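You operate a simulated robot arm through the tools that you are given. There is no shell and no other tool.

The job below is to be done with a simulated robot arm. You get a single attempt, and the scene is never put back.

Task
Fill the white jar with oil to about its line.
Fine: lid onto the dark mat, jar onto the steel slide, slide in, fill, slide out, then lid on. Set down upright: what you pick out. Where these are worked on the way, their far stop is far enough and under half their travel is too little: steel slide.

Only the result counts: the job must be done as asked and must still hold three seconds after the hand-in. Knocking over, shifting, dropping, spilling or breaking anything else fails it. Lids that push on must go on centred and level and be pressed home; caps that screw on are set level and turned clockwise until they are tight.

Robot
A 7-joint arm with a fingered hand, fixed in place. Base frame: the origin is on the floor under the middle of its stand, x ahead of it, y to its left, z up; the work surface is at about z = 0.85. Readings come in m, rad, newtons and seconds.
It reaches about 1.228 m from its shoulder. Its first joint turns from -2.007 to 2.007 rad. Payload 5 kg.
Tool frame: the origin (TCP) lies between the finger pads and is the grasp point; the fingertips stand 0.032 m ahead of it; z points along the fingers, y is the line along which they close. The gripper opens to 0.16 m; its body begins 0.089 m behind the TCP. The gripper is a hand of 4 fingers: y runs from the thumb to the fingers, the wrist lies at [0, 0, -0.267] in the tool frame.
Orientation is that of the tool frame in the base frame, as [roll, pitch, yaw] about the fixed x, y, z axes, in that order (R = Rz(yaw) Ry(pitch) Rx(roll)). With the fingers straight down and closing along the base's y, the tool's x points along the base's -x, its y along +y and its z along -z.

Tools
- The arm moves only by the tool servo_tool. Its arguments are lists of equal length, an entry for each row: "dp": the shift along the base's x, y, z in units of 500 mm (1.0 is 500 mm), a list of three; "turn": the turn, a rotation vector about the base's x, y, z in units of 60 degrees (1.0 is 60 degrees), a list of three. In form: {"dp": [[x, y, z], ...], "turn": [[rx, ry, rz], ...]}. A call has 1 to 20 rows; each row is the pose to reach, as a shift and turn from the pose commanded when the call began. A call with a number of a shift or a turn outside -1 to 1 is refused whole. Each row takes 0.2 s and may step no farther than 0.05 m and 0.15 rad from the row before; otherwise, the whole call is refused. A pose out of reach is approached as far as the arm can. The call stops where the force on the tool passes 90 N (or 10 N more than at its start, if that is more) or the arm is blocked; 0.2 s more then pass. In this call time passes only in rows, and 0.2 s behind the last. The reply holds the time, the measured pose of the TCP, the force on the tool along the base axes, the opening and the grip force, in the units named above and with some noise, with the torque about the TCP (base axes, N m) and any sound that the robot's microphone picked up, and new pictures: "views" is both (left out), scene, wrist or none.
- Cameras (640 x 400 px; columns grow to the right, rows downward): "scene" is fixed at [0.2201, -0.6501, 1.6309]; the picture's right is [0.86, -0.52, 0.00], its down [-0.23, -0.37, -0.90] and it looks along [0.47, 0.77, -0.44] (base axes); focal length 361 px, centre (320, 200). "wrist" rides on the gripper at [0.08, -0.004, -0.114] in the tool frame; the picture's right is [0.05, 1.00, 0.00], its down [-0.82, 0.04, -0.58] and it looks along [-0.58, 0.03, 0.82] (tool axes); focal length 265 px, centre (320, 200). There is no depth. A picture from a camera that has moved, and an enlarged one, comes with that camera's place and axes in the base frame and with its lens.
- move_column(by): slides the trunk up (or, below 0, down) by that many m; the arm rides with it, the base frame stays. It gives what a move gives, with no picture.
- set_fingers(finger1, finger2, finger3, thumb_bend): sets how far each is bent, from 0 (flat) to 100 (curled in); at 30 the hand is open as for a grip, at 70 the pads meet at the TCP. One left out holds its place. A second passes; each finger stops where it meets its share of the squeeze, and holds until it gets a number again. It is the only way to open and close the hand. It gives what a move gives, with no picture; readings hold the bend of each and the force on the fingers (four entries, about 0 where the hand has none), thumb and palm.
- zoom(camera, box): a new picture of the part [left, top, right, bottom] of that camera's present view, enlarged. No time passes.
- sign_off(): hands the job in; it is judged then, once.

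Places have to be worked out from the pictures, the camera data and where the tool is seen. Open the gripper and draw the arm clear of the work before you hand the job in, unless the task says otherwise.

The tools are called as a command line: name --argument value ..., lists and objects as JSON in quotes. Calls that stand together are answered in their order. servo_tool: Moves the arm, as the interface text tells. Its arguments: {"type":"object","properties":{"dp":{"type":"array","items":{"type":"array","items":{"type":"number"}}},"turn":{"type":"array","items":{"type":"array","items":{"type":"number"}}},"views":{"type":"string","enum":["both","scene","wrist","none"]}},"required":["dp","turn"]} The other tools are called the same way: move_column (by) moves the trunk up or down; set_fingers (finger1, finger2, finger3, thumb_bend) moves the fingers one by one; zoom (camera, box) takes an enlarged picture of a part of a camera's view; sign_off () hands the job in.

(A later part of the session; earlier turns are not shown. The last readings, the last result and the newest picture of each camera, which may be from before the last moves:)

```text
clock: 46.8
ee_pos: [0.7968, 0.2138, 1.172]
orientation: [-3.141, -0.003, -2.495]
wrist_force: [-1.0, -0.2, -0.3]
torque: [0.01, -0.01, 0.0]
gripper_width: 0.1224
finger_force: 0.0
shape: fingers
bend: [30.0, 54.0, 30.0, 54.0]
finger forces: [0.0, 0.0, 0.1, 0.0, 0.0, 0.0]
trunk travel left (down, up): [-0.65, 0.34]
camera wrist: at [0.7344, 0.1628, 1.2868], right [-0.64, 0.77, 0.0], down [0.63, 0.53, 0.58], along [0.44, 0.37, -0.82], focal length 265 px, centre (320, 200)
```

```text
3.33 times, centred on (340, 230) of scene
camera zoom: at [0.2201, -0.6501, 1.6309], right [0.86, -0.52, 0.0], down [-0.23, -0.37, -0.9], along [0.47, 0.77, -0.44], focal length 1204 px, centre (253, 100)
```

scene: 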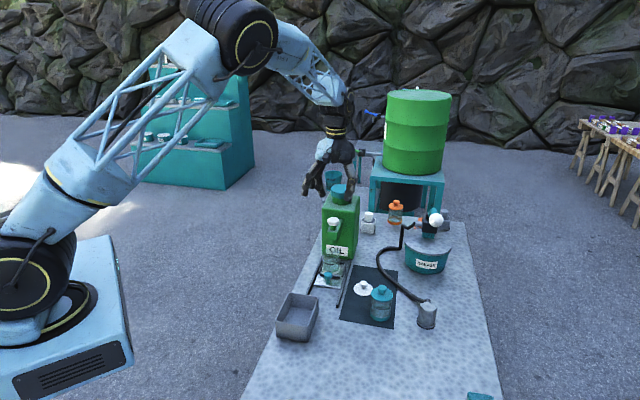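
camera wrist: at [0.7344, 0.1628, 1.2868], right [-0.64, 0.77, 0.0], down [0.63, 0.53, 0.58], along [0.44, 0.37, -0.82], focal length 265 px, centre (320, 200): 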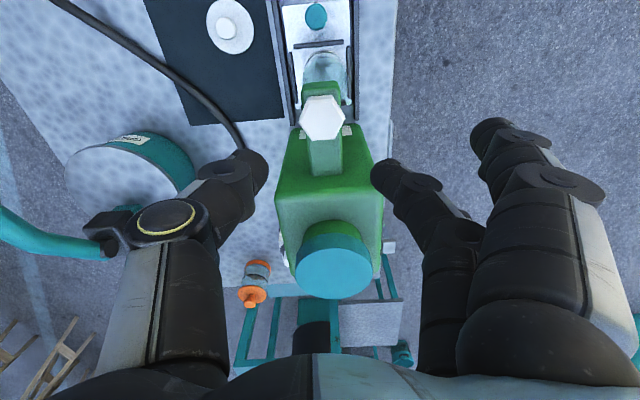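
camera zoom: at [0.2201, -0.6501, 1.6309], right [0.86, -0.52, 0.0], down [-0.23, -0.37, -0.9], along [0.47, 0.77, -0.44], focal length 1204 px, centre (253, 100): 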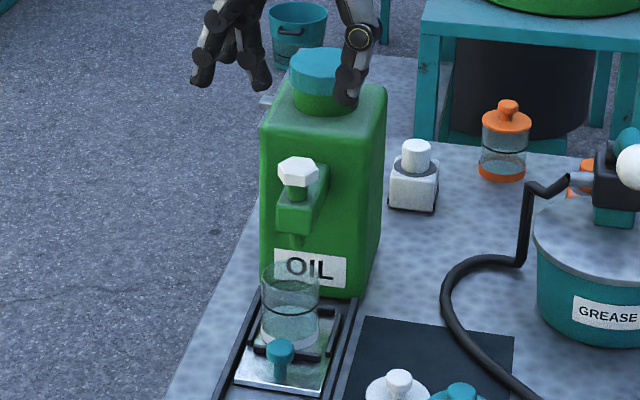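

The hex knob is at about (0.792, 0.214), top ≈ 1.05. It isn't yet clear whether it is pressed or turned; I close thumb and middle finger tip-to-tip and approach its centre from above to test a gentle press.

set_fingers --finger2 70 --thumb_bend 70

servo_tool --dp '[[-0.005, 0.0, -0.05], [-0.009, 0.0, -0.1], [-0.009, 0.0, -0.14]]' --turn '[[0, 0, 0], [0, 0, 0], [0, 0, 0]]'

zoom --camera "wrist" --box '[220, 60, 420, 260]'

zoom --camera "scene" --box '[310, 190, 370, 270]'

```text
clock: 47.8
ee_pos: [0.7957, 0.2126, 1.1731]
orientation: [-3.141, 0.0, -2.494]
wrist_force: [0.5, -0.4, -0.2]
torque: [0.01, -0.03, -0.03]
gripper_width: 0.0928
finger_force: 0.1
shape: fingers
bend: [30.0, 70.0, 30.0, 70.0]
finger forces: [0.0, 0.0, 0.1, 0.0, 0.0, 0.0]
trunk travel left (down, up): [-0.65, 0.34]
```

```text
clock: 48.6
ee_pos: [0.7911, 0.2151, 1.1012]
orientation: [3.141, 0.0, -2.497]
wrist_force: [0.2, 0.1, -0.9]
torque: [-0.01, -0.02, 0.01]
gripper_width: 0.0932
finger_force: 0.1
shape: fingers
bend: [30.0, 70.0, 30.0, 70.0]
finger forces: [0.0, 0.0, 0.1, 0.0, 0.1, 0.1]
trunk travel left (down, up): [-0.65, 0.34]
camera wrist: at [0.7292, 0.163, 1.217], right [-0.64, 0.77, 0.0], down [0.63, 0.52, 0.58], along [0.44, 0.37, -0.82], focal length 265 px, centre (320, 200)
```

scene: 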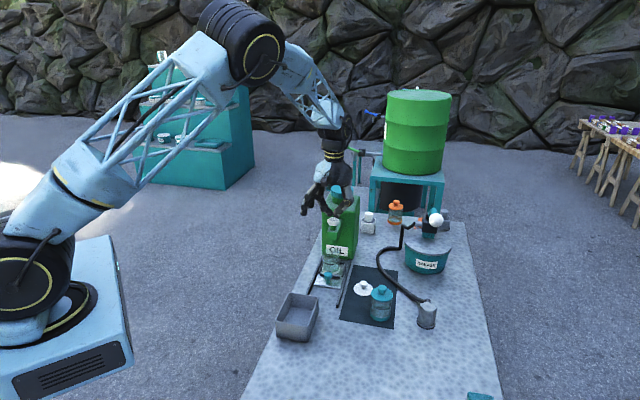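
wrist: 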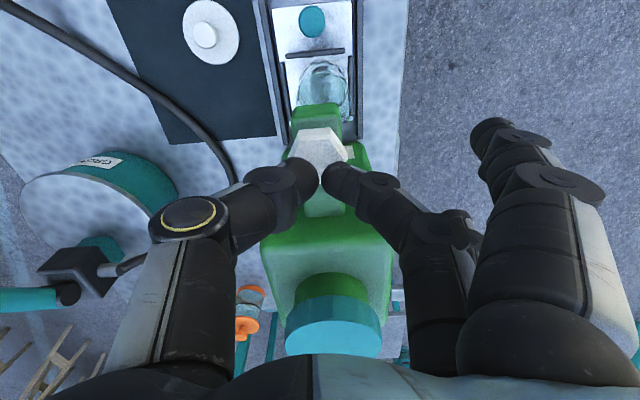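

```text
2.00 times, centred on (320, 160) of wrist
camera zoom: at [0.7292, 0.163, 1.217], right [-0.64, 0.77, 0.0], down [0.63, 0.52, 0.58], along [0.44, 0.37, -0.82], focal length 531 px, centre (320, 280)
```

zoom: 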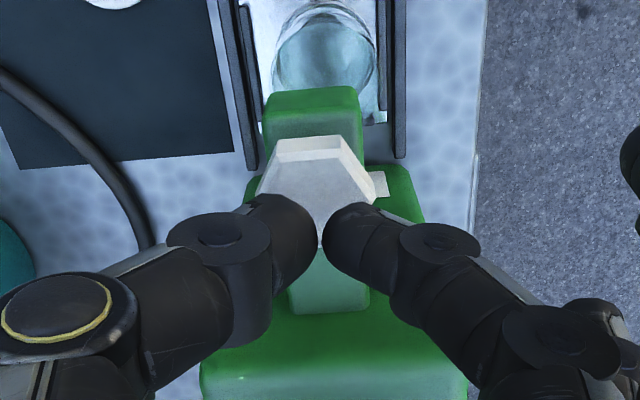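

```text
5.00 times, centred on (340, 230) of scene
camera zoom: at [0.2201, -0.6501, 1.6309], right [0.86, -0.52, 0.0], down [-0.23, -0.37, -0.9], along [0.47, 0.77, -0.44], focal length 1806 px, centre (220, 50)
```

zoom: 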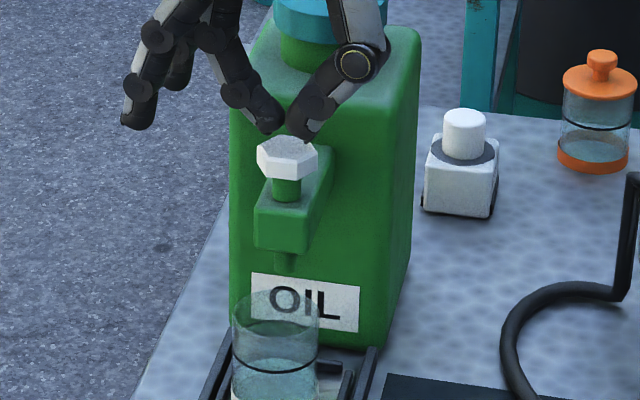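

The closed tips are just above the hex's centre. I lower onto it in small steps, watching force and whether it moves.

servo_tool --dp '[[0, 0, -0.012], [0, 0, -0.02]]' --turn '[[0, 0, 0], [0, 0, 0]]' --views "none"

servo_tool --dp '[[0, 0, -0.006]]' --turn '[[0, 0, 0]]' --views "none"

zoom --camera "scene" --box '[310, 200, 360, 270]'

```text
clock: 49.2
ee_pos: [0.7923, 0.2141, 1.0932]
orientation: [3.141, 0.0, -2.496]
wrist_force: [-1.4, 0.4, 2.2]
torque: [-0.03, 0.0, 0.04]
gripper_width: 0.0924
finger_force: 1.1
shape: fingers
bend: [30.0, 70.0, 30.0, 70.0]
finger forces: [0.0, 0.0, 0.1, 0.0, 1.8, 0.0]
trunk travel left (down, up): [-0.65, 0.34]
```

```text
clock: 49.6
ee_pos: [0.7915, 0.2147, 1.0898]
orientation: [3.141, -0.001, -2.496]
wrist_force: [0.9, 0.0, 2.2]
torque: [-0.02, -0.09, -0.01]
gripper_width: 0.0923
finger_force: 1.8
shape: fingers
bend: [30.0, 70.0, 30.0, 70.0]
finger forces: [0.0, 0.0, 0.1, 0.0, 2.8, 0.0]
trunk travel left (down, up): [-0.65, 0.34]
```

```text
5.71 times, centred on (335, 235) of scene
camera zoom: at [0.2201, -0.6501, 1.6309], right [0.86, -0.52, 0.0], down [-0.23, -0.37, -0.9], along [0.47, 0.77, -0.44], focal length 2064 px, centre (234, 0)
```

zoom: 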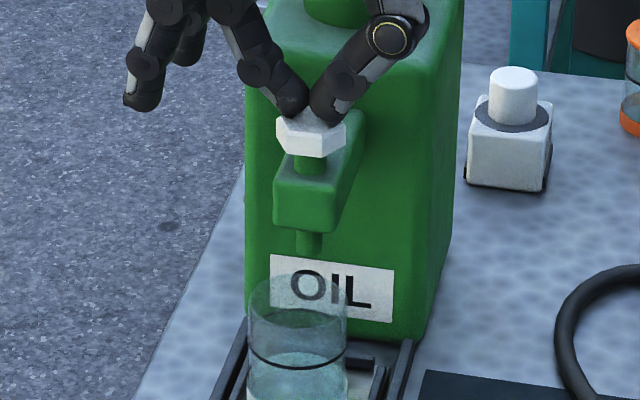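

The hex gives under light force (spring-like) and its stem shortens: it's a push plunger. I press 2 mm at a time and watch for flow.

servo_tool --dp '[[0, 0, -0.004]]' --turn '[[0, 0, 0]]' --views "none"

zoom --camera "scene" --box '[310, 210, 360, 280]'

servo_tool --dp '[[0, 0, -0.004]]' --turn '[[0, 0, 0]]' --views "none"

zoom --camera "scene" --box '[310, 210, 360, 280]'

```text
clock: 50.0
ee_pos: [0.7919, 0.2138, 1.0877]
orientation: [-3.141, -0.001, -2.497]
wrist_force: [1.6, 0.9, 3.6]
torque: [-0.03, -0.09, 0.0]
gripper_width: 0.092
finger_force: 2.1
shape: fingers
bend: [30.0, 70.0, 30.0, 70.0]
finger forces: [0.0, 0.1, 0.1, 0.0, 3.4, 0.0]
trunk travel left (down, up): [-0.65, 0.34]
```

```text
5.71 times, centred on (335, 245) of scene
camera zoom: at [0.2201, -0.6501, 1.6309], right [0.86, -0.52, 0.0], down [-0.23, -0.37, -0.9], along [0.47, 0.77, -0.44], focal length 2064 px, centre (234, -57)
```

zoom: 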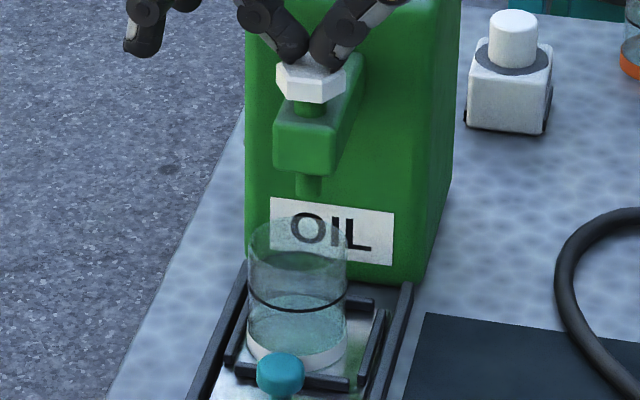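

```text
clock: 50.4
ee_pos: [0.791, 0.2141, 1.0861]
orientation: [3.141, -0.001, -2.495]
wrist_force: [1.0, 0.7, 4.0]
torque: [-0.03, -0.09, 0.04]
gripper_width: 0.0921
finger_force: 1.9
shape: fingers
bend: [30.0, 70.0, 30.0, 70.0]
finger forces: [0.1, 0.2, 0.0, 0.0, 3.7, 0.0]
trunk travel left (down, up): [-0.65, 0.34]
heard: click
```

```text
5.71 times, centred on (335, 245) of scene
camera zoom: at [0.2201, -0.6501, 1.6309], right [0.86, -0.52, 0.0], down [-0.23, -0.37, -0.9], along [0.47, 0.77, -0.44], focal length 2064 px, centre (234, -57)
```

zoom: 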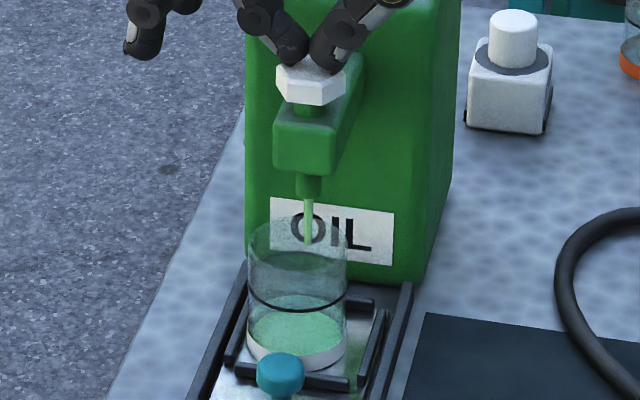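

Click — oil is now running into the jar. I hold still for one row and check how fast the level rises.

servo_tool --dp '[[0, 0, 0]]' --turn '[[0, 0, 0]]' --views "none"

zoom --camera "scene" --box '[320, 235, 350, 275]'

```text
clock: 50.8
ee_pos: [0.7911, 0.2136, 1.0858]
orientation: [3.141, 0.0, -2.495]
wrist_force: [1.4, 0.3, 4.6]
torque: [-0.05, -0.04, -0.01]
gripper_width: 0.092
finger_force: 2.2
shape: fingers
bend: [30.0, 70.0, 30.0, 70.0]
finger forces: [0.0, 0.1, 0.0, 0.1, 3.7, 0.0]
trunk travel left (down, up): [-0.65, 0.34]
```

```text
10.00 times, centred on (335, 255) of scene
camera zoom: at [0.2201, -0.6501, 1.6309], right [0.86, -0.52, 0.0], down [-0.23, -0.37, -0.9], along [0.47, 0.77, -0.44], focal length 3611 px, centre (170, -350)
```

zoom: 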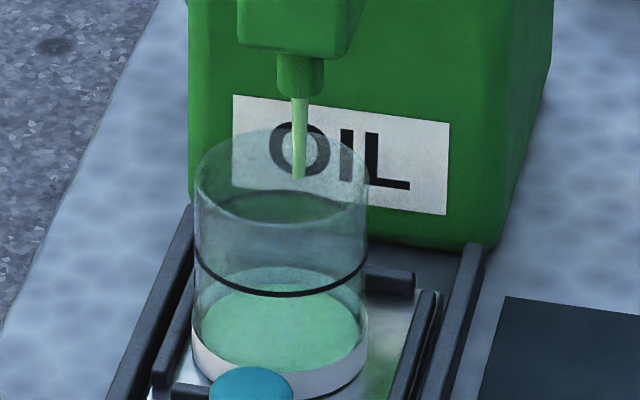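

The level is rising steadily: oil surface around row 330 in the picture, line's plane around row 254. I hold a bit more and compare.

servo_tool --dp '[[0, 0, 0], [0, 0, 0]]' --turn '[[0, 0, 0], [0, 0, 0]]' --views "none"

zoom --camera "scene" --box '[320, 235, 350, 275]'

```text
clock: 51.4
ee_pos: [0.7926, 0.2135, 1.0855]
orientation: [3.141, 0.0, -2.497]
wrist_force: [1.2, -0.2, 4.0]
torque: [-0.05, -0.07, -0.02]
gripper_width: 0.0924
finger_force: 2.0
shape: fingers
bend: [30.0, 70.0, 30.0, 70.0]
finger forces: [0.1, 0.1, 0.0, 0.0, 3.9, 0.1]
trunk travel left (down, up): [-0.65, 0.34]
```

```text
10.00 times, centred on (335, 255) of scene
camera zoom: at [0.2201, -0.6501, 1.6309], right [0.86, -0.52, 0.0], down [-0.23, -0.37, -0.9], along [0.47, 0.77, -0.44], focal length 3611 px, centre (170, -350)
```

zoom: 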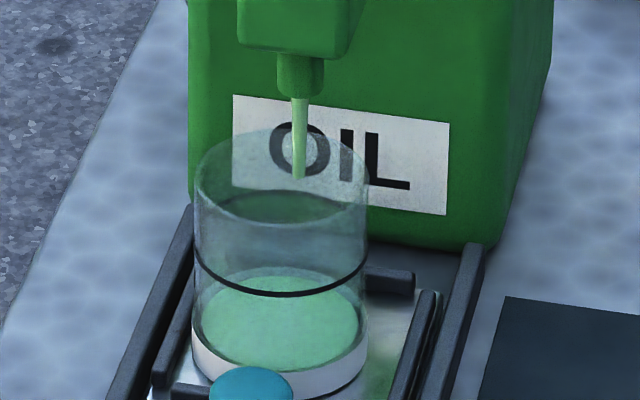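

About 10 px/s; roughly 70 px remain, so ≈7 s. I hold for 2.8 s more and then re-measure.

servo_tool --dp '[[0, 0, 0], [0, 0, 0], [0, 0, 0], [0, 0, 0], [0, 0, 0], [0, 0, 0], [0, 0, 0], [0, 0, 0], [0, 0, 0], [0, 0, 0], [0, 0, 0], [0, 0, 0], [0, 0, 0]]' --turn '[[0, 0, 0], [0, 0, 0], [0, 0, 0], [0, 0, 0], [0, 0, 0], [0, 0, 0], [0, 0, 0], [0, 0, 0], [0, 0, 0], [0, 0, 0], [0, 0, 0], [0, 0, 0], [0, 0, 0]]' --views "none"

zoom --camera "scene" --box '[320, 235, 350, 275]'

```text
clock: 54.2
ee_pos: [0.7924, 0.2141, 1.0856]
orientation: [-3.14, 0.0, -2.496]
wrist_force: [1.7, -0.4, 3.8]
torque: [-0.04, -0.07, 0.0]
gripper_width: 0.0921
finger_force: 2.0
shape: fingers
bend: [30.0, 70.0, 30.0, 70.0]
finger forces: [0.0, 0.0, 0.1, 0.0, 3.9, 0.1]
trunk travel left (down, up): [-0.65, 0.34]
```

```text
10.00 times, centred on (335, 255) of scene
camera zoom: at [0.2201, -0.6501, 1.6309], right [0.86, -0.52, 0.0], down [-0.23, -0.37, -0.9], along [0.47, 0.77, -0.44], focal length 3611 px, centre (170, -350)
```

zoom: 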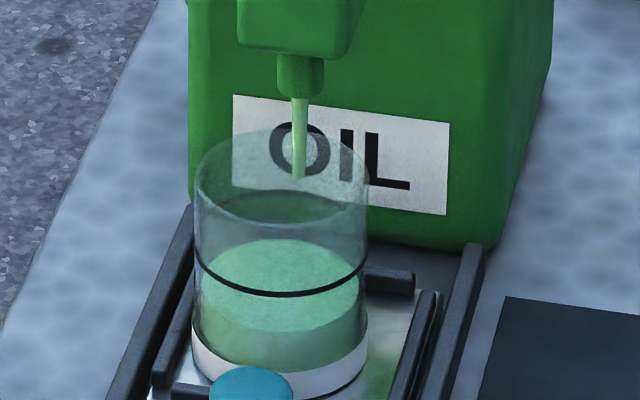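

Surface front edge is at row 332 and the line near 293; rate about 13 px/s. I hold 1.8 s more.

servo_tool --dp '[[0, 0, 0], [0, 0, 0], [0, 0, 0], [0, 0, 0], [0, 0, 0], [0, 0, 0], [0, 0, 0], [0, 0, 0]]' --turn '[[0, 0, 0], [0, 0, 0], [0, 0, 0], [0, 0, 0], [0, 0, 0], [0, 0, 0], [0, 0, 0], [0, 0, 0]]' --views "none"

zoom --camera "scene" --box '[320, 235, 350, 275]'

```text
clock: 56.0
ee_pos: [0.7921, 0.213, 1.085]
orientation: [3.141, 0.0, -2.496]
wrist_force: [2.1, -1.1, 4.1]
torque: [-0.08, -0.05, -0.02]
gripper_width: 0.0924
finger_force: 2.3
shape: fingers
bend: [30.0, 70.0, 30.0, 70.0]
finger forces: [0.0, 0.1, 0.0, 0.1, 3.9, 0.0]
trunk travel left (down, up): [-0.65, 0.34]
```

```text
10.00 times, centred on (335, 255) of scene
camera zoom: at [0.2201, -0.6501, 1.6309], right [0.86, -0.52, 0.0], down [-0.23, -0.37, -0.9], along [0.47, 0.77, -0.44], focal length 3611 px, centre (170, -350)
```

zoom: 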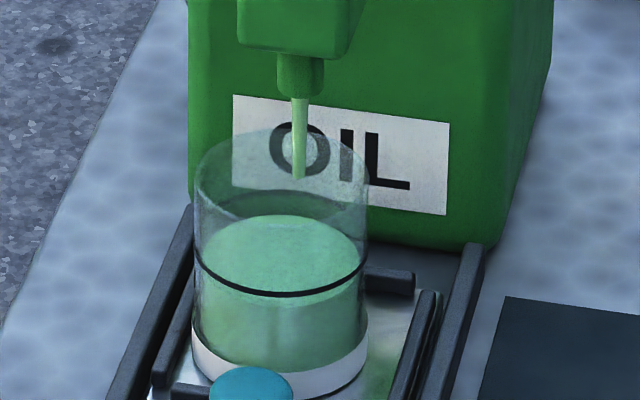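

18 px remain (about 1.3 s). I hold two more rows and then lift off the plunger in the same call, to see whether the flow stops on release.

servo_tool --dp '[[0, 0, 0], [0, 0, 0], [0, 0, 0], [0, 0, 0.016]]' --turn '[[0, 0, 0], [0, 0, 0], [0, 0, 0], [0, 0, 0]]' --views "none"

zoom --camera "scene" --box '[320, 235, 350, 275]'

```text
clock: 57.0
ee_pos: [0.7927, 0.215, 1.0945]
orientation: [3.141, -0.001, -2.495]
wrist_force: [0.6, 0.5, 1.5]
torque: [-0.04, -0.02, -0.01]
gripper_width: 0.0923
finger_force: 0.6
shape: fingers
bend: [30.0, 70.0, 30.0, 70.0]
finger forces: [0.0, 0.0, 0.1, 0.1, 1.5, 0.0]
trunk travel left (down, up): [-0.65, 0.34]
```

```text
10.00 times, centred on (335, 255) of scene
camera zoom: at [0.2201, -0.6501, 1.6309], right [0.86, -0.52, 0.0], down [-0.23, -0.37, -0.9], along [0.47, 0.77, -0.44], focal length 3611 px, centre (170, -350)
```

zoom: 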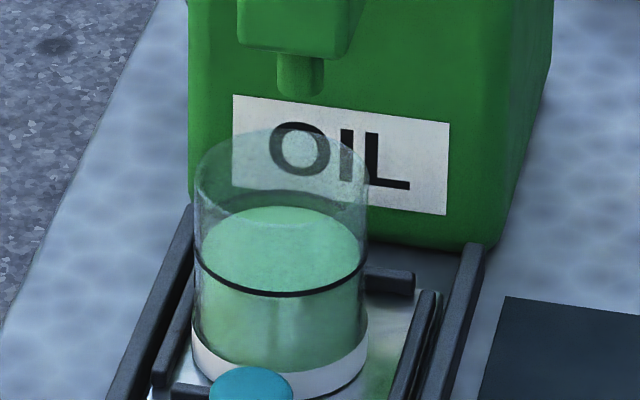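

Releasing stops the flow. I enlarge to compare the oil surface with the line at the jar's sides.

zoom --camera "scene" --box '[328, 248, 348, 272]'

zoom --camera "wrist" --box '[280, 40, 360, 120]'

```text
16.00 times, centred on (338, 260) of scene
camera zoom: at [0.2201, -0.6501, 1.6309], right [0.86, -0.52, 0.0], down [-0.23, -0.37, -0.9], along [0.47, 0.77, -0.44], focal length 5778 px, centre (32, -760)
```

zoom: 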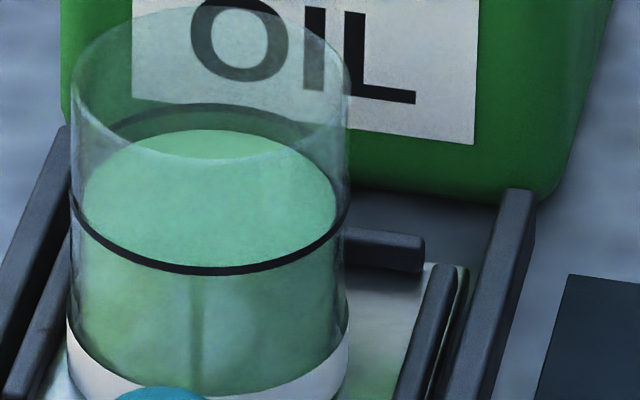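

```text
5.00 times, centred on (320, 80) of wrist
camera zoom: at [0.7304, 0.1631, 1.2083], right [-0.64, 0.77, 0.0], down [0.63, 0.52, 0.58], along [0.44, 0.37, -0.82], focal length 1327 px, centre (320, 800)
```

zoom: 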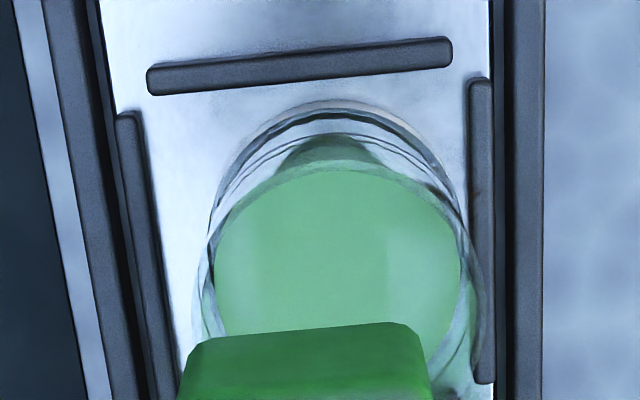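

The oil is about 4 mm below the line (≈0.7 s of flow). I top up with one short press and release.

servo_tool --dp '[[0, 0, -0.017], [0, 0, -0.017], [0, 0, -0.017], [0, 0, 0.0]]' --turn '[[0, 0, 0], [0, 0, 0], [0, 0, 0], [0, 0, 0]]' --views "none"

zoom --camera "scene" --box '[328, 248, 348, 272]'

zoom --camera "scene" --box '[310, 210, 360, 280]'

```text
clock: 58.0
ee_pos: [0.7914, 0.2139, 1.0934]
orientation: [3.141, 0.0, -2.497]
wrist_force: [-1.6, -0.5, 1.3]
torque: [0.0, 0.01, 0.01]
gripper_width: 0.092
finger_force: 0.6
shape: fingers
bend: [30.0, 70.0, 30.0, 70.0]
finger forces: [0.0, 0.0, 0.0, 0.1, 1.5, 0.0]
trunk travel left (down, up): [-0.65, 0.34]
heard: click
```

```text
16.00 times, centred on (338, 260) of scene
camera zoom: at [0.2201, -0.6501, 1.6309], right [0.86, -0.52, 0.0], down [-0.23, -0.37, -0.9], along [0.47, 0.77, -0.44], focal length 5778 px, centre (32, -760)
```

zoom: 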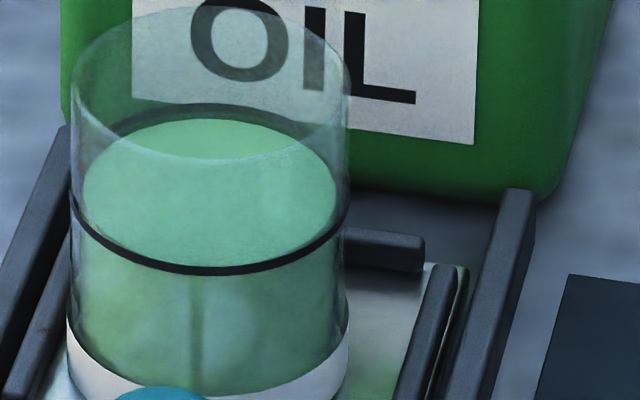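

```text
5.71 times, centred on (335, 245) of scene
camera zoom: at [0.2201, -0.6501, 1.6309], right [0.86, -0.52, 0.0], down [-0.23, -0.37, -0.9], along [0.47, 0.77, -0.44], focal length 2064 px, centre (234, -57)
```

zoom: 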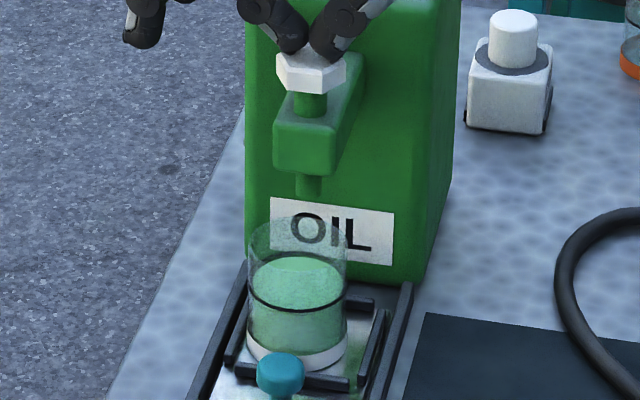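

The surface is now within about 1 mm of the line and the flow is off. I lift off the plunger, back away over the slide, and yaw the hand further (so finger 1 will clear the bin when pulling out).

servo_tool --dp '[[0, 0, 0.06], [0, 0, 0.15], [-0.05, -0.045, 0.16], [-0.1, -0.09, 0.14], [-0.15, -0.14, 0.1], [-0.19, -0.18, 0.06]]' --turn '[[0, 0, 0], [0, 0, 0], [0, 0, -0.07], [0, 0, -0.14], [0, 0, -0.21], [0, 0, -0.2836]]' --views "none"

set_fingers --finger2 52 --thumb_bend 52

servo_tool --dp '[[0, 0, 0], [0, 0, 0], [0, 0, 0]]' --turn '[[0.0475, -0.1305, 0], [0.095, -0.261, 0], [0.1425, -0.3916, 0]]'

zoom --camera "scene" --box '[290, 190, 390, 310]'

```text
clock: 59.4
ee_pos: [0.6989, 0.1244, 1.1236]
orientation: [3.141, 0.0, -2.795]
wrist_force: [-0.6, -0.8, 0.4]
torque: [-0.01, 0.01, -0.01]
gripper_width: 0.0924
finger_force: 0.1
shape: fingers
bend: [30.0, 70.0, 30.0, 70.0]
finger forces: [0.0, 0.0, 0.0, 0.0, 0.0, 0.0]
trunk travel left (down, up): [-0.65, 0.34]
```

```text
clock: 60.4
ee_pos: [0.6974, 0.124, 1.1238]
orientation: [3.141, 0.0, -2.792]
wrist_force: [-0.5, 0.7, -0.6]
torque: [-0.03, 0.0, 0.0]
gripper_width: 0.1264
finger_force: 0.1
shape: fingers
bend: [30.0, 52.0, 30.0, 52.0]
finger forces: [0.1, 0.0, 0.1, 0.1, 0.1, 0.0]
trunk travel left (down, up): [-0.65, 0.34]
```

```text
clock: 61.2
ee_pos: [0.6972, 0.124, 1.1232]
orientation: [3.141, 0.438, -2.792]
wrist_force: [0.4, 0.5, 1.0]
torque: [-0.03, 0.01, 0.0]
gripper_width: 0.1268
finger_force: 0.2
shape: fingers
bend: [30.0, 52.0, 30.0, 52.0]
finger forces: [0.0, 0.0, 0.0, 0.0, 0.0, 0.0]
trunk travel left (down, up): [-0.65, 0.34]
camera wrist: at [0.5849, 0.0796, 1.1934], right [-0.39, 0.92, -0.02], down [0.45, 0.21, 0.87], along [0.81, 0.33, -0.49], focal length 265 px, centre (320, 200)
```

scene: 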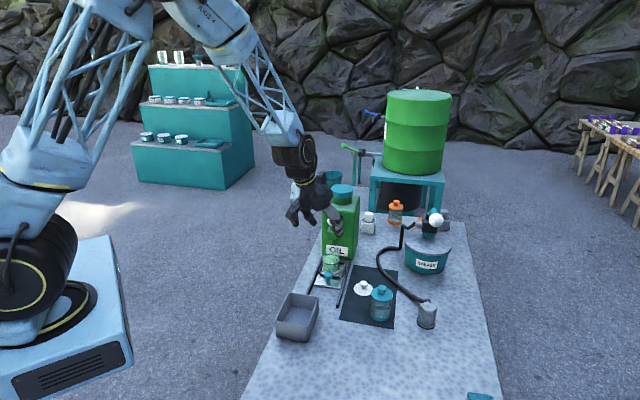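
wrist: 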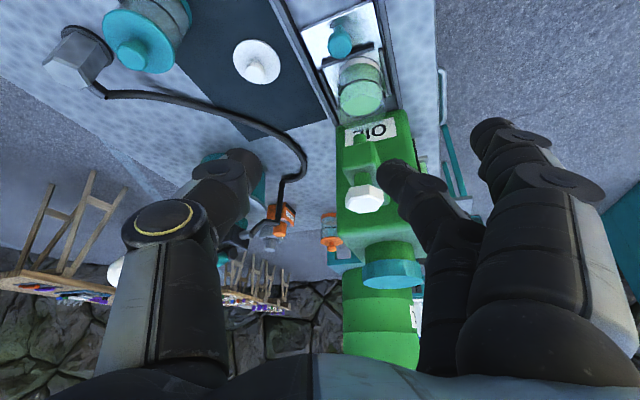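

```text
3.33 times, centred on (340, 250) of scene
camera zoom: at [0.2201, -0.6501, 1.6309], right [0.86, -0.52, 0.0], down [-0.23, -0.37, -0.9], along [0.47, 0.77, -0.44], focal length 1204 px, centre (253, 33)
```

zoom: 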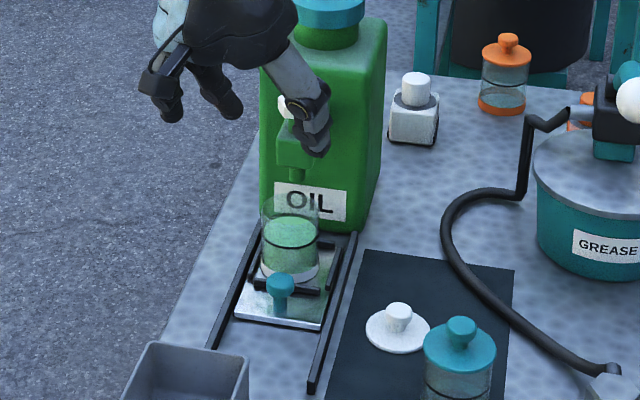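

I descend toward the slide knob at its pushed-in place (about (0.740, 0.162)), stopping at TCP z 0.96 to check.

servo_tool --dp '[[0.02, 0.02, -0.08], [0.04, 0.042, -0.16], [0.056, 0.058, -0.24], [0.066, 0.068, -0.326]]' --turn '[[0, 0, 0], [0, 0, 0], [0, 0, 0], [0, 0, 0]]'

zoom --camera "wrist" --box '[220, 40, 420, 240]'

zoom --camera "scene" --box '[300, 210, 370, 310]'

```text
clock: 62.2
ee_pos: [0.7279, 0.1602, 0.9588]
orientation: [-3.141, 0.436, -2.793]
wrist_force: [-0.5, 1.0, 0.3]
torque: [0.02, 0.04, -0.02]
gripper_width: 0.1266
finger_force: 0.0
shape: fingers
bend: [30.0, 52.0, 30.0, 52.0]
finger forces: [0.0, 0.0, 0.0, 0.1, 0.0, 0.0]
trunk travel left (down, up): [-0.65, 0.34]
camera wrist: at [0.6169, 0.1151, 1.0285], right [-0.39, 0.92, -0.02], down [0.45, 0.21, 0.87], along [0.81, 0.32, -0.5], focal length 265 px, centre (320, 200)
```

scene: 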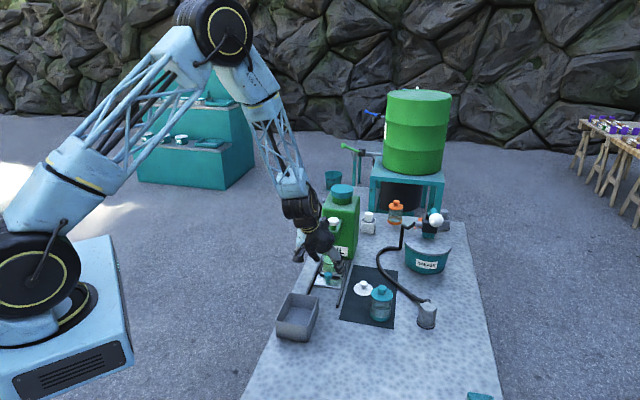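
wrist: 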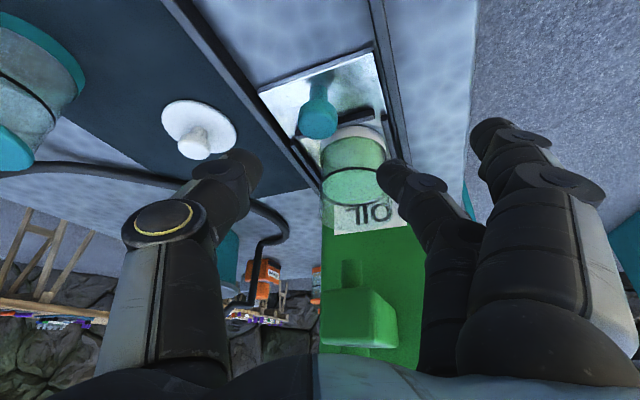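

```text
2.00 times, centred on (320, 140) of wrist
camera zoom: at [0.6169, 0.1151, 1.0285], right [-0.39, 0.92, -0.02], down [0.45, 0.21, 0.87], along [0.81, 0.32, -0.5], focal length 531 px, centre (320, 320)
```

zoom: 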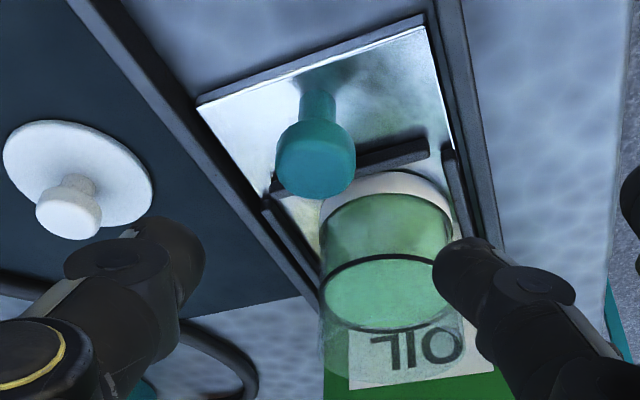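

```text
4.00 times, centred on (335, 260) of scene
camera zoom: at [0.2201, -0.6501, 1.6309], right [0.86, -0.52, 0.0], down [-0.23, -0.37, -0.9], along [0.47, 0.77, -0.44], focal length 1444 px, centre (260, -40)
```

zoom: 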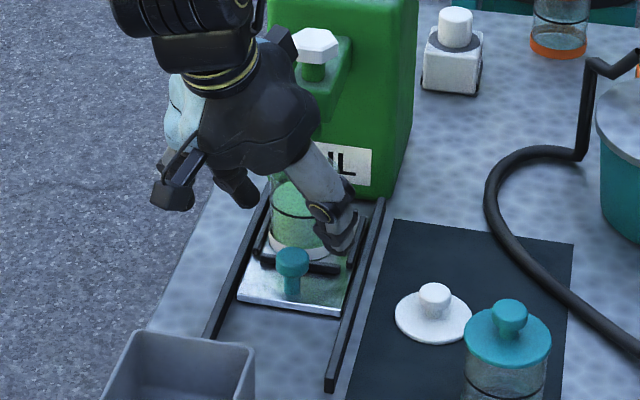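

Knob at about (0.741, 0.161). Small correction, then down to straddle the knob head.

servo_tool --dp '[[0.003, -0.002, -0.05], [0.005, -0.0034, -0.094]]' --turn '[[0, 0, 0], [0, 0, 0]]'

zoom --camera "wrist" --box '[220, 60, 420, 260]'

zoom --camera "scene" --box '[300, 210, 370, 310]'

```text
clock: 62.8
ee_pos: [0.733, 0.1577, 0.9127]
orientation: [-3.14, 0.437, -2.792]
wrist_force: [0.0, -0.1, -0.1]
torque: [-0.01, 0.03, 0.01]
gripper_width: 0.1264
finger_force: 0.1
shape: fingers
bend: [30.0, 52.0, 30.0, 52.0]
finger forces: [0.0, 0.0, 0.1, 0.0, 0.1, 0.0]
trunk travel left (down, up): [-0.65, 0.34]
camera wrist: at [0.6208, 0.1124, 0.9828], right [-0.39, 0.92, -0.02], down [0.45, 0.21, 0.87], along [0.81, 0.32, -0.5], focal length 265 px, centre (320, 200)
```

scene: 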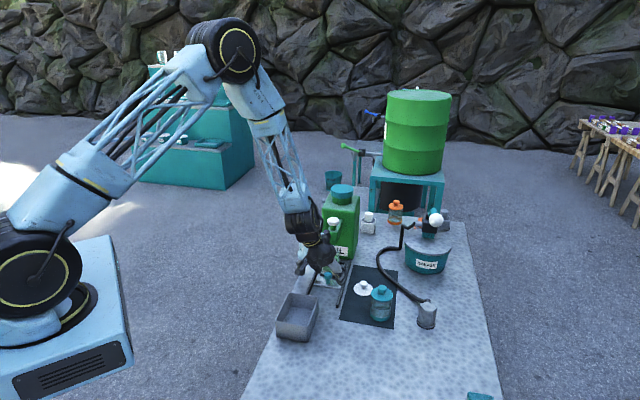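
wrist: 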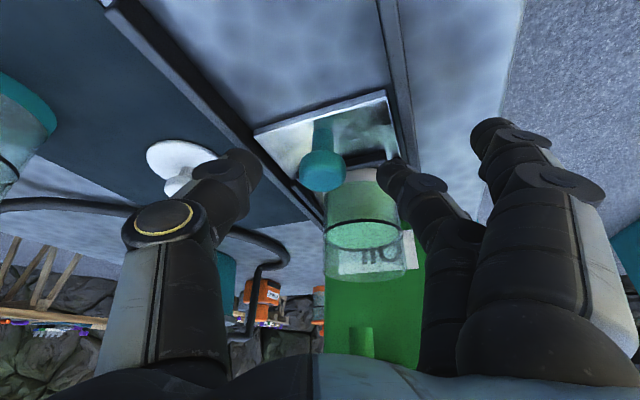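

```text
2.00 times, centred on (320, 160) of wrist
camera zoom: at [0.6208, 0.1124, 0.9828], right [-0.39, 0.92, -0.02], down [0.45, 0.21, 0.87], along [0.81, 0.32, -0.5], focal length 531 px, centre (320, 280)
```

zoom: 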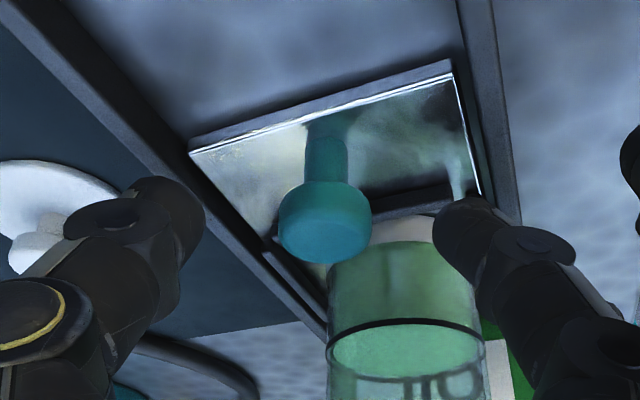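

```text
4.00 times, centred on (335, 260) of scene
camera zoom: at [0.2201, -0.6501, 1.6309], right [0.86, -0.52, 0.0], down [-0.23, -0.37, -0.9], along [0.47, 0.77, -0.44], focal length 1444 px, centre (260, -40)
```

zoom: 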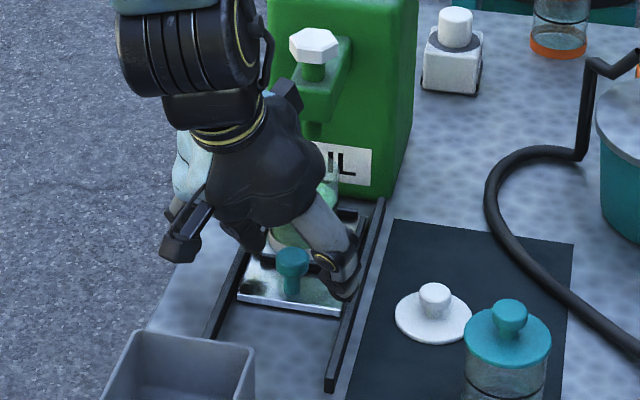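

Alignment is good with no contacts. I close thumb and middle finger onto the knob.

set_fingers --finger2 63 --thumb_bend 63

set_fingers --finger2 72 --thumb_bend 72

zoom --camera "wrist" --box '[220, 60, 420, 260]'

zoom --camera "scene" --box '[300, 210, 370, 310]'

```text
clock: 63.8
ee_pos: [0.7335, 0.157, 0.9138]
orientation: [-3.141, 0.435, -2.793]
wrist_force: [0.2, -0.3, 0.1]
torque: [0.02, -0.03, -0.03]
gripper_width: 0.1054
finger_force: 0.2
shape: fingers
bend: [30.0, 63.0, 30.0, 63.0]
finger forces: [0.0, 0.2, 0.0, 0.0, 0.0, 0.1]
trunk travel left (down, up): [-0.65, 0.34]
```

```text
clock: 64.8
ee_pos: [0.7328, 0.1558, 0.9134]
orientation: [3.141, 0.436, -2.792]
wrist_force: [3.8, -4.2, -4.8]
torque: [-0.03, 0.01, -0.03]
gripper_width: 0.1015
finger_force: 9.8
shape: fingers
bend: [30.0, 64.0, 30.0, 67.0]
finger forces: [0.0, 6.9, 0.0, 0.0, 11.4, 0.0]
trunk travel left (down, up): [-0.65, 0.34]
```

```text
2.00 times, centred on (320, 160) of wrist
camera zoom: at [0.6206, 0.1119, 0.9828], right [-0.39, 0.92, -0.02], down [0.45, 0.21, 0.87], along [0.81, 0.32, -0.5], focal length 531 px, centre (320, 280)
```

zoom: 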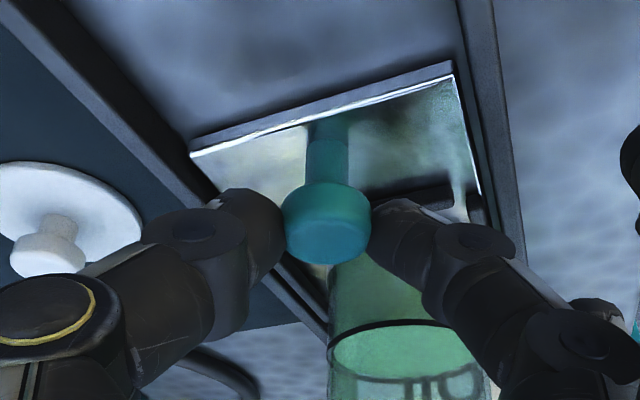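

```text
4.00 times, centred on (335, 260) of scene
camera zoom: at [0.2201, -0.6501, 1.6309], right [0.86, -0.52, 0.0], down [-0.23, -0.37, -0.9], along [0.47, 0.77, -0.44], focal length 1444 px, centre (260, -40)
```

zoom: 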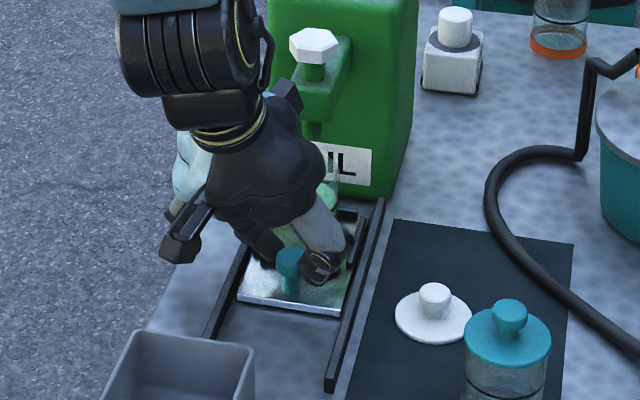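

Gripped (7/11 N). I pull the slide out slowly along −u, 30 mm first, to keep the oil calm.

servo_tool --dp '[[-0.004, -0.004, 0], [-0.01, -0.01, 0], [-0.017, -0.017, 0], [-0.024, -0.024, 0], [-0.031, -0.031, 0], [-0.038, -0.038, 0], [-0.0424, -0.0424, 0]]' --turn '[[0, 0, 0], [0, 0, 0], [0, 0, 0], [0, 0, 0], [0, 0, 0], [0, 0, 0], [0, 0, 0]]'

zoom --camera "scene" --box '[300, 210, 370, 310]'

zoom --camera "wrist" --box '[220, 60, 420, 260]'

```text
clock: 66.4
ee_pos: [0.7112, 0.1346, 0.9138]
orientation: [3.141, 0.437, -2.792]
wrist_force: [3.3, -2.6, -7.3]
torque: [-0.01, 0.06, -0.03]
gripper_width: 0.1017
finger_force: 8.3
shape: fingers
bend: [30.0, 64.0, 30.0, 67.0]
finger forces: [0.1, 7.1, 0.0, 0.0, 10.4, 0.1]
trunk travel left (down, up): [-0.65, 0.34]
camera wrist: at [0.5988, 0.09, 0.9831], right [-0.39, 0.92, -0.02], down [0.45, 0.21, 0.87], along [0.8, 0.32, -0.5], focal length 265 px, centre (320, 200)
```

scene: 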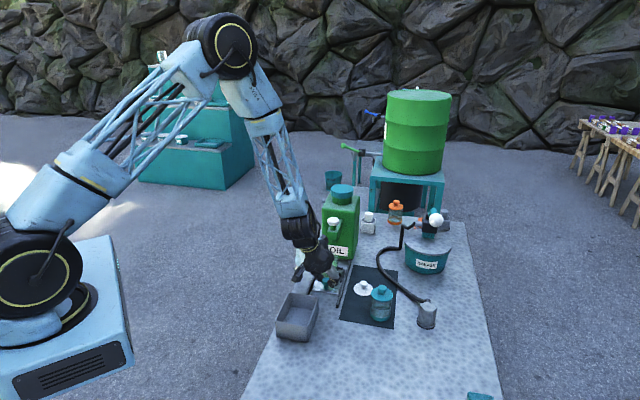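
wrist: 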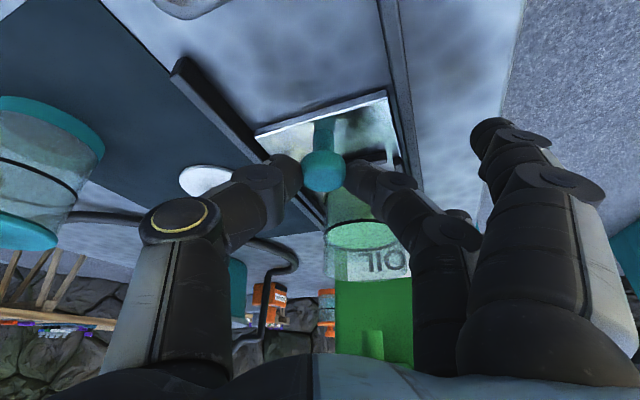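

```text
4.00 times, centred on (335, 260) of scene
camera zoom: at [0.2201, -0.6501, 1.6309], right [0.86, -0.52, 0.0], down [-0.23, -0.37, -0.9], along [0.47, 0.77, -0.44], focal length 1444 px, centre (260, -40)
```

zoom: 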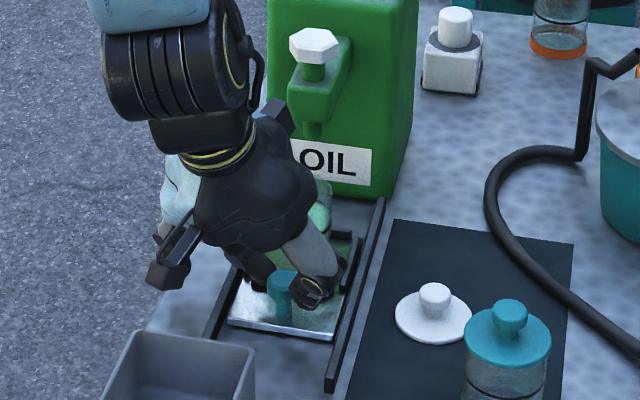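

```text
2.00 times, centred on (320, 160) of wrist
camera zoom: at [0.5988, 0.09, 0.9831], right [-0.39, 0.92, -0.02], down [0.45, 0.21, 0.87], along [0.8, 0.32, -0.5], focal length 531 px, centre (320, 280)
```

zoom: 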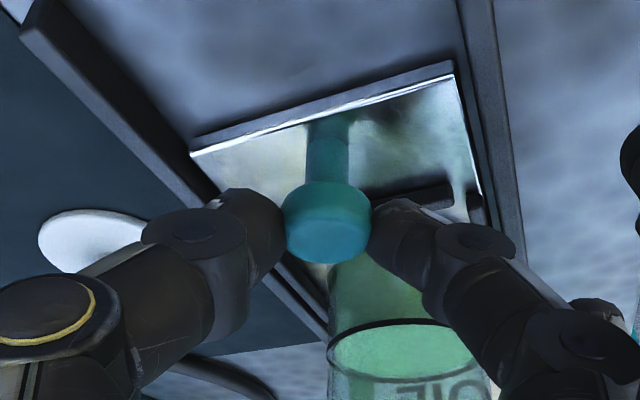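

The slide follows, the oil is calm. I pull another 35 mm.

servo_tool --dp '[[-0.004, -0.004, 0], [-0.011, -0.011, 0], [-0.018, -0.018, 0], [-0.025, -0.025, 0], [-0.032, -0.032, 0], [-0.039, -0.039, 0], [-0.045, -0.045, 0], [-0.0495, -0.0495, 0]]' --turn '[[0, 0, 0], [0, 0, 0], [0, 0, 0], [0, 0, 0], [0, 0, 0], [0, 0, 0], [0, 0, 0], [0, 0, 0]]'

zoom --camera "scene" --box '[290, 230, 370, 330]'

zoom --camera "wrist" --box '[400, 0, 640, 260]'

```text
clock: 68.2
ee_pos: [0.6882, 0.1104, 0.9132]
orientation: [-3.141, 0.437, -2.792]
wrist_force: [0.6, -1.2, -7.4]
torque: [0.05, 0.06, 0.0]
gripper_width: 0.1007
finger_force: 8.6
shape: fingers
bend: [30.0, 63.0, 30.0, 67.0]
finger forces: [0.0, 8.0, 0.1, 0.1, 8.9, 0.0]
trunk travel left (down, up): [-0.65, 0.34]
camera wrist: at [0.5752, 0.0654, 0.9833], right [-0.39, 0.92, -0.02], down [0.45, 0.21, 0.87], along [0.8, 0.33, -0.5], focal length 265 px, centre (320, 200)
```

scene: 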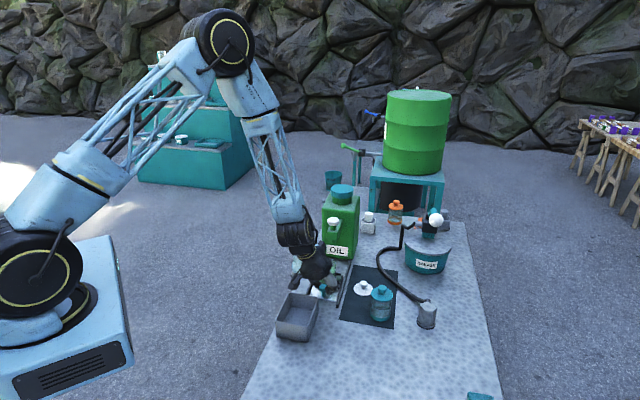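
wrist: 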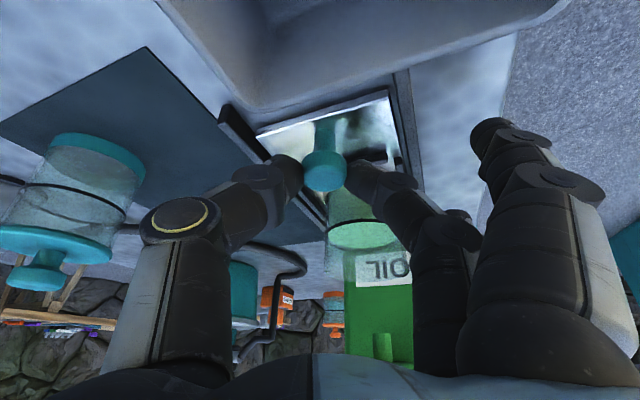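

```text
4.00 times, centred on (330, 280) of scene
camera zoom: at [0.2201, -0.6501, 1.6309], right [0.86, -0.52, 0.0], down [-0.23, -0.37, -0.9], along [0.47, 0.77, -0.44], focal length 1444 px, centre (280, -120)
```

zoom: 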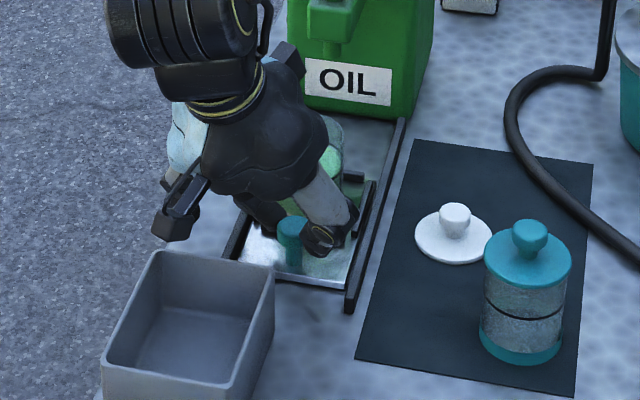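

```text
1.54 times, centred on (520, 130) of wrist
camera zoom: at [0.5752, 0.0654, 0.9833], right [-0.39, 0.92, -0.02], down [0.45, 0.21, 0.87], along [0.8, 0.33, -0.5], focal length 408 px, centre (12, 308)
```

zoom: 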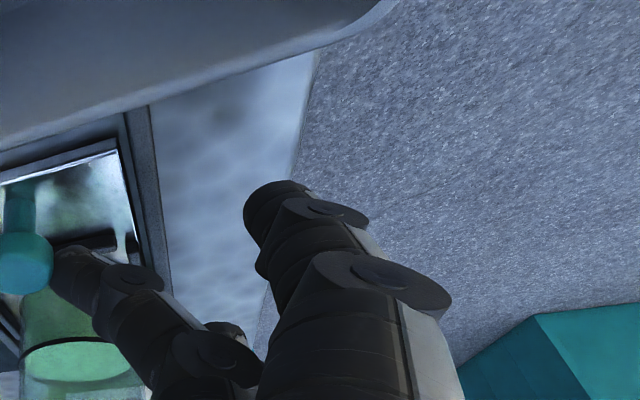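

Finger 1 is well clear of the bin. I pull the last 22 mm, with small steps at the end to feel the near stop.

servo_tool --dp '[[-0.005, -0.005, 0], [-0.012, -0.012, 0], [-0.019, -0.019, 0], [-0.0247, -0.0247, 0]]' --turn '[[0, 0, 0], [0, 0, 0], [0, 0, 0], [0, 0, 0]]' --views "none"

servo_tool --dp '[[-0.0042, -0.0042, 0]]' --turn '[[0, 0, 0]]' --views "none"

zoom --camera "scene" --box '[290, 230, 370, 330]'

zoom --camera "wrist" --box '[200, 0, 440, 260]'

```text
clock: 69.2
ee_pos: [0.6764, 0.0965, 0.9149]
orientation: [3.14, 0.437, -2.793]
wrist_force: [0.1, -1.3, -7.9]
torque: [-0.01, 0.08, -0.02]
gripper_width: 0.1004
finger_force: 8.4
shape: fingers
bend: [30.0, 63.0, 30.0, 68.0]
finger forces: [0.0, 7.7, 0.1, 0.0, 9.3, 0.0]
trunk travel left (down, up): [-0.65, 0.34]
```

```text
clock: 69.6
ee_pos: [0.6735, 0.0961, 0.9145]
orientation: [-3.141, 0.437, -2.792]
wrist_force: [0.1, -1.7, -6.7]
torque: [-0.02, 0.1, -0.05]
gripper_width: 0.1006
finger_force: 8.3
shape: fingers
bend: [30.0, 63.0, 30.0, 68.0]
finger forces: [0.0, 7.6, 0.0, 0.0, 9.4, 0.0]
trunk travel left (down, up): [-0.65, 0.34]
```

```text
4.00 times, centred on (330, 280) of scene
camera zoom: at [0.2201, -0.6501, 1.6309], right [0.86, -0.52, 0.0], down [-0.23, -0.37, -0.9], along [0.47, 0.77, -0.44], focal length 1444 px, centre (280, -120)
```

zoom: 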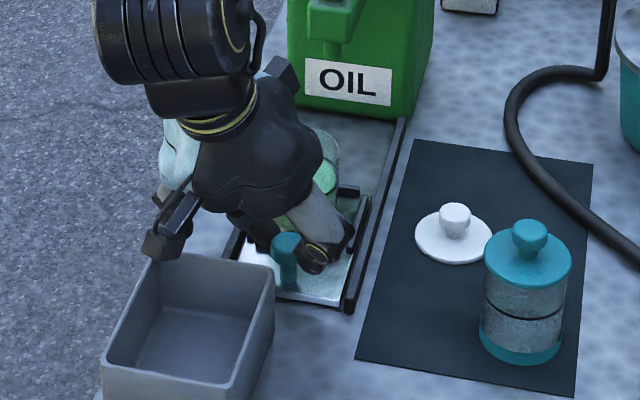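

```text
1.54 times, centred on (320, 130) of wrist
camera zoom: at [0.561, 0.0508, 0.9836], right [-0.39, 0.92, -0.02], down [0.45, 0.21, 0.87], along [0.81, 0.32, -0.5], focal length 408 px, centre (320, 308)
```

zoom: 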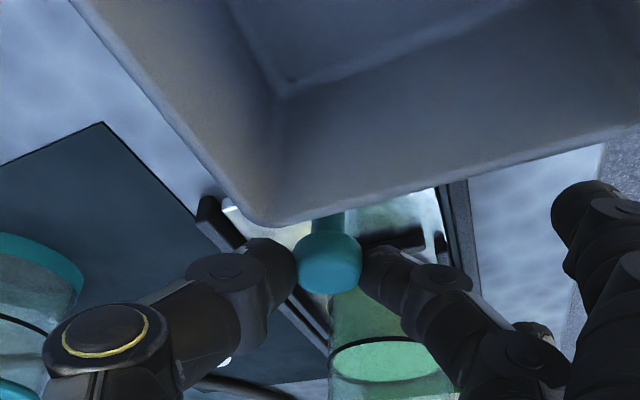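

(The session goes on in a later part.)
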